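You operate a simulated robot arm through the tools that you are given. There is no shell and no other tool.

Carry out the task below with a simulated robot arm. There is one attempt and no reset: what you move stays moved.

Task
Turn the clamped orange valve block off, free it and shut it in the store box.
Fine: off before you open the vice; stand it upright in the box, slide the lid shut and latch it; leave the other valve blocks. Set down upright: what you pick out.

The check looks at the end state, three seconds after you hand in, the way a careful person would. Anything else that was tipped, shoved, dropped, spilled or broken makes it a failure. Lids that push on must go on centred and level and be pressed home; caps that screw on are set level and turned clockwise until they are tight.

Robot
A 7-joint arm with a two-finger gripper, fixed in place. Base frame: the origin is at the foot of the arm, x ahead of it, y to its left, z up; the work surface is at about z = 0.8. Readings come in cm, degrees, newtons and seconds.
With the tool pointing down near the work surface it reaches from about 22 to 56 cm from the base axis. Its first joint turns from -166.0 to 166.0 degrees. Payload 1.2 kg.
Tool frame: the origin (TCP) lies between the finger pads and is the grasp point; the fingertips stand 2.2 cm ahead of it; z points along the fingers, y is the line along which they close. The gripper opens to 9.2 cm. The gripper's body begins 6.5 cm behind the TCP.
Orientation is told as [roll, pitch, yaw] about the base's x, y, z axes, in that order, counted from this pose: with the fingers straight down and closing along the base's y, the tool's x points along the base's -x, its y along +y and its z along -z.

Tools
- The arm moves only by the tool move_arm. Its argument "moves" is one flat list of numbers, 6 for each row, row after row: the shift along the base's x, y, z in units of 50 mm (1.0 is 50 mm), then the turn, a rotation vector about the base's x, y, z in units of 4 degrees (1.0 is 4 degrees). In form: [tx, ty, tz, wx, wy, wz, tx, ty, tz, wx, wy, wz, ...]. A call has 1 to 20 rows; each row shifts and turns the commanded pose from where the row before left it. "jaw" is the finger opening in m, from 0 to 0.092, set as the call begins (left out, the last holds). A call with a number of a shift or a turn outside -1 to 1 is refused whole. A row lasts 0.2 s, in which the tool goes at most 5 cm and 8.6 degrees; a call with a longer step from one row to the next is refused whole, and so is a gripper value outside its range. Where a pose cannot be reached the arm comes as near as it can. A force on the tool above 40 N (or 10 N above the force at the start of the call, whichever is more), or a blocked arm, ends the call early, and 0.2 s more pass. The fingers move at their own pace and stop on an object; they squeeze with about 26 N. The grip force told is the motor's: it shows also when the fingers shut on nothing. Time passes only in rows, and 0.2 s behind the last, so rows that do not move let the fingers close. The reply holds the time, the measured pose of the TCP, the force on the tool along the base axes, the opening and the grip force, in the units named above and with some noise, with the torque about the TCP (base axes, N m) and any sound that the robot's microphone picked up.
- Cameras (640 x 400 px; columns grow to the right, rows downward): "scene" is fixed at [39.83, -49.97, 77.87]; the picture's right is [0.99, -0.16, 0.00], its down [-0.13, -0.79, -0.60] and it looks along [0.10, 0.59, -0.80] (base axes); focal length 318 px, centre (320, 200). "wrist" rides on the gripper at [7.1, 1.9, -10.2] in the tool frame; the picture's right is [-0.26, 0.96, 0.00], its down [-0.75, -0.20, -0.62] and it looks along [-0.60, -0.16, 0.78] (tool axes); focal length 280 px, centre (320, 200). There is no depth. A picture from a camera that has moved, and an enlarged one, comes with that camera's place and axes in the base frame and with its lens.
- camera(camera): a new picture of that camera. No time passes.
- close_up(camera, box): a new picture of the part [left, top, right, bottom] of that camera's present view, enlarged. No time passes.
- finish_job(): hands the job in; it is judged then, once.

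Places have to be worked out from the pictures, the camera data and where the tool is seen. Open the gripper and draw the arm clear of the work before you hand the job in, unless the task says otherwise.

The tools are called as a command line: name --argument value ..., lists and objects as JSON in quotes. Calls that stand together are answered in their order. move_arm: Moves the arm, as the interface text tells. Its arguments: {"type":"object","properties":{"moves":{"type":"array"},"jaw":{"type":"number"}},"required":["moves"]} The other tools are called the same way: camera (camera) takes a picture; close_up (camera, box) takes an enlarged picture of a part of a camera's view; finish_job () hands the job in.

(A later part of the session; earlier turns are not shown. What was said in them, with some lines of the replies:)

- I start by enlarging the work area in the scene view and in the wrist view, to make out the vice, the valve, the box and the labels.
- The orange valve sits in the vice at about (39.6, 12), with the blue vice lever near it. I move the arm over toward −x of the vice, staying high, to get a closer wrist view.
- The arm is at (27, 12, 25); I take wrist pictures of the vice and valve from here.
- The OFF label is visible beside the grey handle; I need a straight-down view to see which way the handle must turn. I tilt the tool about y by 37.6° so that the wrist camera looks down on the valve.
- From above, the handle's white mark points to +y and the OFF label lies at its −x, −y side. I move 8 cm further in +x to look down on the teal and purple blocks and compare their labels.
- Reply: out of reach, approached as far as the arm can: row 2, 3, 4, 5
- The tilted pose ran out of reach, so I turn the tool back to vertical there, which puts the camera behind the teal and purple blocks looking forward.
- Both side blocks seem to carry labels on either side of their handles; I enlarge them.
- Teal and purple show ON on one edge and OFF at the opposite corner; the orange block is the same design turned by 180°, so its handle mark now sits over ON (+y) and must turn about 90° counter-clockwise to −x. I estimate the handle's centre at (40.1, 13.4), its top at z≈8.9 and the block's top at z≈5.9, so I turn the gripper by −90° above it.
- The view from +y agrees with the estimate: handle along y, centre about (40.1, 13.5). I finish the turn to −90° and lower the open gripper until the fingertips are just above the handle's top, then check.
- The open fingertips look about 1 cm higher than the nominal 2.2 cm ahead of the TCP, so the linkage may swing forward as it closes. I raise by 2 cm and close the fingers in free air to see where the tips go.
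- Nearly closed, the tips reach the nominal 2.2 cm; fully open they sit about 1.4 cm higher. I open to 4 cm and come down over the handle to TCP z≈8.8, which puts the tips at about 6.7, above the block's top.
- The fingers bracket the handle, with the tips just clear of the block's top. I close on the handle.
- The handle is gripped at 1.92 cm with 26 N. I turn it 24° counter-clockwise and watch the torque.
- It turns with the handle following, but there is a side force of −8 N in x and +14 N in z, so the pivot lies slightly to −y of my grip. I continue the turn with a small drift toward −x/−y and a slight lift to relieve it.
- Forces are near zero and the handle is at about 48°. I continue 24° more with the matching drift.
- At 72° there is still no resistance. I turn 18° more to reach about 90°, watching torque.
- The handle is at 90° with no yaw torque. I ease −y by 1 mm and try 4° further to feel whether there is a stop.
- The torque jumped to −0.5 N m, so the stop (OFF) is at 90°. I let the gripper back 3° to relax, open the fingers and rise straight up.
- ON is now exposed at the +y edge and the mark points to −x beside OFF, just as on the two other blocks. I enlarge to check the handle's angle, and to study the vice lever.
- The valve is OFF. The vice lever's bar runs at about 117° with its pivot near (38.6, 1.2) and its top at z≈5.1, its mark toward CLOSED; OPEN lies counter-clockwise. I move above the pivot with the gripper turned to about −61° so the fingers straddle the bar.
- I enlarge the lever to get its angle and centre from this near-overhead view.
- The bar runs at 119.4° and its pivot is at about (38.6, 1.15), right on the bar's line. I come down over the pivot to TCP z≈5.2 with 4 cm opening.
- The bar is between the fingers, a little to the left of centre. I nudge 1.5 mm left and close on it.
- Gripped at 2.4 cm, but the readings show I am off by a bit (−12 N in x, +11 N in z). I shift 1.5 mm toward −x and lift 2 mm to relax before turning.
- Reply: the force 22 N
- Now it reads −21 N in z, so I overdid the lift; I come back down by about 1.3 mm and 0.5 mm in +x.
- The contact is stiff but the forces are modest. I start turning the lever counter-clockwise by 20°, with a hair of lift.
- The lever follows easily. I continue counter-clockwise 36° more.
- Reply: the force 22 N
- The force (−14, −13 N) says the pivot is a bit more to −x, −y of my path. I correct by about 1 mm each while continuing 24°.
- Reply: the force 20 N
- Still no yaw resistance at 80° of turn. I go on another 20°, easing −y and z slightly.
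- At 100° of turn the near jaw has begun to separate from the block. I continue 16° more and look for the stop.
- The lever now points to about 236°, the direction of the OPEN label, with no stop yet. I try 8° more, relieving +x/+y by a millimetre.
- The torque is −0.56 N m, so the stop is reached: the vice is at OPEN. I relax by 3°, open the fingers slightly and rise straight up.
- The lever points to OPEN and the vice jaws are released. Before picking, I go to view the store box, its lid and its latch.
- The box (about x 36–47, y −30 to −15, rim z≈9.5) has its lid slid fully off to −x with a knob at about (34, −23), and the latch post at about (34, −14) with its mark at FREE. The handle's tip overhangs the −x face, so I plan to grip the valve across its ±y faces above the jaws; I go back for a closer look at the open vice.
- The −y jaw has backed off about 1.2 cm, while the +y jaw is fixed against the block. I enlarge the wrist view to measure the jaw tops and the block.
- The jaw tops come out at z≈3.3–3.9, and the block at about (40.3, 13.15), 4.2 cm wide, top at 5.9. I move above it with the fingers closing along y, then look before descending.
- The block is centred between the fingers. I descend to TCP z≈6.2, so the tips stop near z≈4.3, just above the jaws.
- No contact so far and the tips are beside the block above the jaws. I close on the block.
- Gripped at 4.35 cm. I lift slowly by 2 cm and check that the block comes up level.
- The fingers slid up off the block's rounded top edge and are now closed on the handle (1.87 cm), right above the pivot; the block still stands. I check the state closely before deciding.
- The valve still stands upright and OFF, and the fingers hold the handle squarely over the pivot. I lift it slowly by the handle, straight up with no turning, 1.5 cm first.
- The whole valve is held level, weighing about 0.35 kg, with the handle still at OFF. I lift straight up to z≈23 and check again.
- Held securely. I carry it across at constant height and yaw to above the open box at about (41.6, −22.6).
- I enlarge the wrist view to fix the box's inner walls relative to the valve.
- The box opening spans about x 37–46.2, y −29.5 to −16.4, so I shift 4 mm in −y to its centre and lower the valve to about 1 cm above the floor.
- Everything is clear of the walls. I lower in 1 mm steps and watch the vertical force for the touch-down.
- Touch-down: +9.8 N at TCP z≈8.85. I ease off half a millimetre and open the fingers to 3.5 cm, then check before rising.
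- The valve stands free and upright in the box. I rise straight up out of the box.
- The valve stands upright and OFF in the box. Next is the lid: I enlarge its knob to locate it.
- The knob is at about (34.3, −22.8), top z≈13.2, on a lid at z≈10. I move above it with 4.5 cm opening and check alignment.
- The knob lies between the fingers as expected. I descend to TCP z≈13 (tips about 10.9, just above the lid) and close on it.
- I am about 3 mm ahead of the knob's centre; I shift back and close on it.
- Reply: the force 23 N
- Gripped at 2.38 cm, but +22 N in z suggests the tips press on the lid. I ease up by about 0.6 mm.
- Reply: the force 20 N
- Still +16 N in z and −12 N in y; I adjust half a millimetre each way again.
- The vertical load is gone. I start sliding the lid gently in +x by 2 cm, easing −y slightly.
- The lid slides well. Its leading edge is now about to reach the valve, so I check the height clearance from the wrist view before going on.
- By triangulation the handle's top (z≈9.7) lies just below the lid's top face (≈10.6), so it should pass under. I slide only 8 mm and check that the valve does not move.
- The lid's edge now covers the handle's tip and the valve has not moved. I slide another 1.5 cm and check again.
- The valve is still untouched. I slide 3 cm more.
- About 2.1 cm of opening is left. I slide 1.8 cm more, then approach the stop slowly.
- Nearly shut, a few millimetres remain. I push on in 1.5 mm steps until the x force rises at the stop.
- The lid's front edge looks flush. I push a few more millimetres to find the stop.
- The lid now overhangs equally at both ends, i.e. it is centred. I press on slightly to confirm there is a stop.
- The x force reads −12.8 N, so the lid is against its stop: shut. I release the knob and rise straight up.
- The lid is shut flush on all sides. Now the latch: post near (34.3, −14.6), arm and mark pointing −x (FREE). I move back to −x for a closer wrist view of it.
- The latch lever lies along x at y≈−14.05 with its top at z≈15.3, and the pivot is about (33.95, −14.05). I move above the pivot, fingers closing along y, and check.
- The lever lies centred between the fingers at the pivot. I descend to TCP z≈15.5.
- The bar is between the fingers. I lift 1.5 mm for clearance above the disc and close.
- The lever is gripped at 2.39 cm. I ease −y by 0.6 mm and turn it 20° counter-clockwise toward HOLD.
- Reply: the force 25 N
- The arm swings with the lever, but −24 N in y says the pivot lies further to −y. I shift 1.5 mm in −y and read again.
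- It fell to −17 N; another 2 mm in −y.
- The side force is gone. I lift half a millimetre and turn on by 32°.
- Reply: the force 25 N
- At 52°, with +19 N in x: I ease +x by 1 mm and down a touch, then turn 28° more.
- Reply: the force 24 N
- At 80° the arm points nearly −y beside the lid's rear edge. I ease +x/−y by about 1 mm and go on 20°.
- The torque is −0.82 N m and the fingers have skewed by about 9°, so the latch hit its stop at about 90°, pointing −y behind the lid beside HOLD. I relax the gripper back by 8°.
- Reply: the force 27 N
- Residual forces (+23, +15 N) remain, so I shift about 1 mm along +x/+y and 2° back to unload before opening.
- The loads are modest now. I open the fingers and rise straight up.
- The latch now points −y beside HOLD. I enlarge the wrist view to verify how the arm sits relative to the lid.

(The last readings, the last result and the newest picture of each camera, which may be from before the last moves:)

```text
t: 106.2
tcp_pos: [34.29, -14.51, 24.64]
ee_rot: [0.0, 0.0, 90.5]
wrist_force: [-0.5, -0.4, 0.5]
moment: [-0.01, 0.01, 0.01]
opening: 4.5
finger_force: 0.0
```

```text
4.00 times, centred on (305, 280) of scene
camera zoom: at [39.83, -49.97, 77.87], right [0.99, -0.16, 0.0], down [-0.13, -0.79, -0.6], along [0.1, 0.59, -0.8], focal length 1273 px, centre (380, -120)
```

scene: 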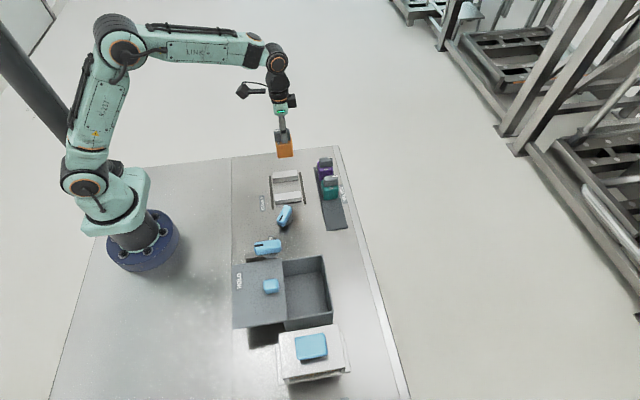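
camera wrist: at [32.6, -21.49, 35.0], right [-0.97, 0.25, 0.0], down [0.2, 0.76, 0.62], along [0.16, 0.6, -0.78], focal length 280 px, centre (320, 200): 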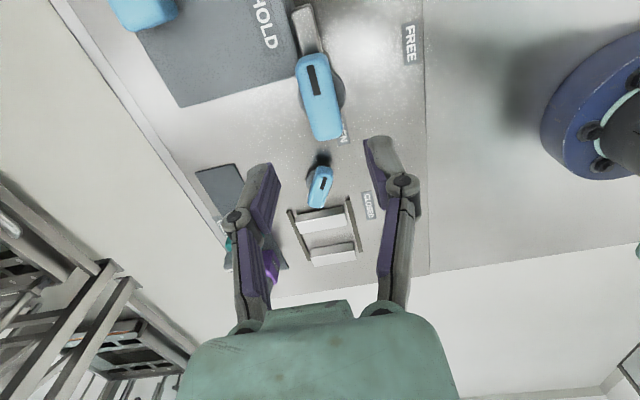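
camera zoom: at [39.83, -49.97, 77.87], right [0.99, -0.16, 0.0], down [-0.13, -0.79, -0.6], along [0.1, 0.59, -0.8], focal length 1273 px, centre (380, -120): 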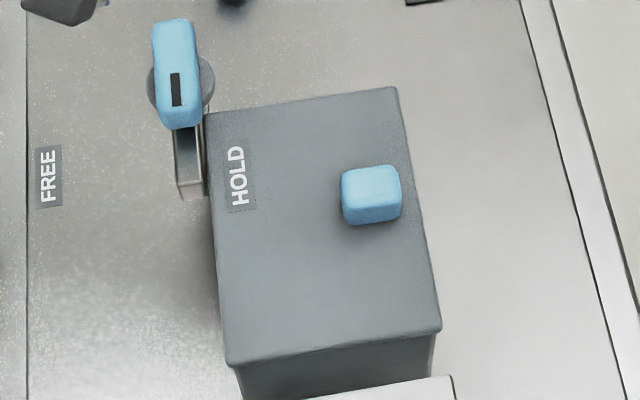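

The arm lies flush behind the lid's rear edge, so the lid is shut and latched. I raise the arm well clear, back toward its starting pose, with the gripper open.

move_arm --moves '[0, 0, 0.2, 0, 0, 0, 0, 0, 0.25, 0, 0, -0.95, -0.04, 0.1, 0.2, 0, 0, -0.95, -0.04, 0.1, 0.2, 0, 0, -0.95, -0.04, 0.1, 0.2, 0, 0, -0.95, -0.04, 0.1, 0.2, 0, 0, -0.95, -0.04, 0.1, 0.2, 0, 0, -0.95, -0.04, 0.1, 0.2, 0, 0, -0.95, -0.04, 0.1, 0.2, 0, 0, -0.95, -0.04, 0.1, 0.2, 0, 0, -0.95, -0.04, 0.1, 0.2, 0, 0, -0.95, -0.04, 0.1, 0.2, 0, 0, -0.95, -0.04, 0.1, 0.2, 0, 0, -0.95, -0.04, 0.1, 0.2, 0, 0, -0.95, -0.04, 0.1, 0.1, 0, 0, -0.95, -0.04, 0.1, 0.1, 0, 0, -0.95, -0.04, 0.1, 0.1, 0, 0, -0.95, -0.04, 0.1, 0.1, 0, 0, -0.95, -0.04, 0.1, 0.0, 0, 0, -0.95, -0.04, 0.1, 0.0, 0, 0, -0.95]' --jaw 0.092

camera --camera "wrist"

camera --camera "scene"

```text
t: 110.4
tcp_pos: [30.67, -5.54, 40.91]
ee_rot: [0.0, 0.1, 18.3]
wrist_force: [1.1, 0.1, 0.5]
moment: [0.01, -0.01, 0.0]
opening: 9.23
finger_force: 0.1
```

```text
taken
camera wrist: at [23.47, -5.84, 51.24], right [-0.05, 1.0, 0.0], down [0.78, 0.04, 0.63], along [0.62, 0.03, -0.78], focal length 280 px, centre (320, 200)
```

wrist: 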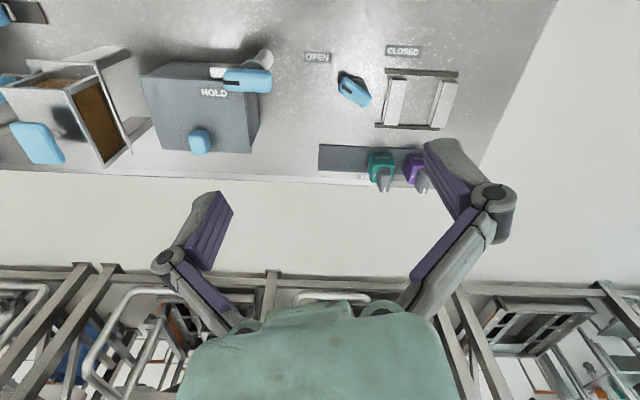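

```text
taken
```

scene: 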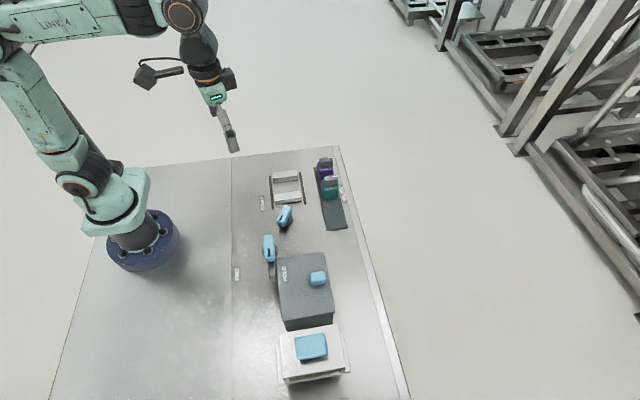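

The arm is clear; I take one last enlarged look at the latch, the box and the untouched valves before handing in.

close_up --camera "wrist" --box '[120, 30, 320, 190]'

close_up --camera "scene" --box '[245, 150, 355, 235]'

close_up --camera "scene" --box '[225, 225, 365, 390]'

```text
2.50 times, centred on (220, 110) of wrist
camera zoom: at [23.47, -5.84, 51.24], right [-0.05, 1.0, 0.0], down [0.78, 0.04, 0.63], along [0.62, 0.03, -0.78], focal length 701 px, centre (570, 425)
```

zoom: 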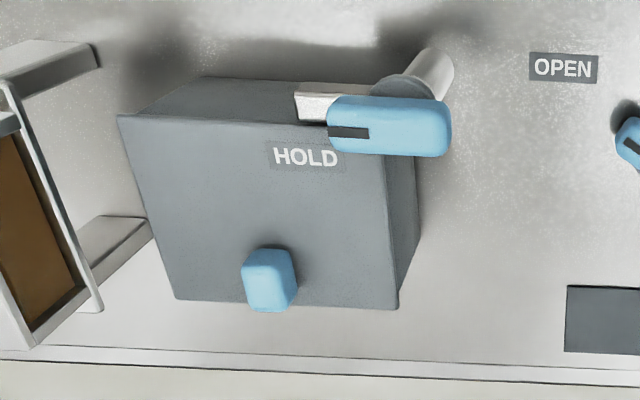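

```text
4.71 times, centred on (300, 192) of scene
camera zoom: at [39.83, -49.97, 77.87], right [0.99, -0.16, 0.0], down [-0.13, -0.79, -0.6], along [0.1, 0.59, -0.8], focal length 1497 px, centre (414, 235)
```

zoom: 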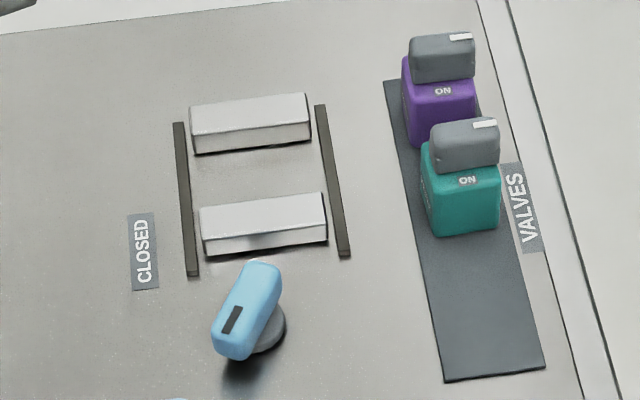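

```text
2.42 times, centred on (295, 308) of scene
camera zoom: at [39.83, -49.97, 77.87], right [0.99, -0.16, 0.0], down [-0.13, -0.79, -0.6], along [0.1, 0.59, -0.8], focal length 771 px, centre (381, -61)
```

zoom: 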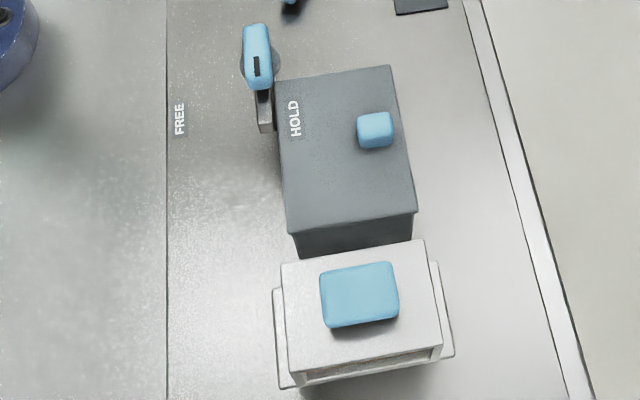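

The lid is shut, the latch stands at HOLD behind the lid, the vice is open and empty, and the teal and purple valves are where they were. The arm is clear with the gripper open, so I hand in.

finish_job

```text
The job is handed in.
```

The orange valve block is turned off, out of the vice, and standing upright in the store box with the lid shut and latched. I handed the job in; the result of the check did not come back to me.

- **Valve:** I turned the handle to its stop, with the white mark at the OFF label, before opening the vice. Just before the lid covered it, the valve was still upright and showing OFF.
- **Vice:** The lever is at its OPEN stop, and the vice is empty.
- **Carrying:** My first grip on the block slipped off its rounded top edge, and the fingers closed on the handle instead. The block stayed standing, so I carried it by the handle, without turning it, and set it down in the box.
- **Lid and latch:** The lid is pushed to its stop and sits even on all sides. The latch is turned to its stop at HOLD, with its arm behind the lid's rear edge.
- **Other valves:** I did not touch the teal and purple blocks, and they look unchanged in the last pictures.

The arm is raised clear of the work with the gripper open.
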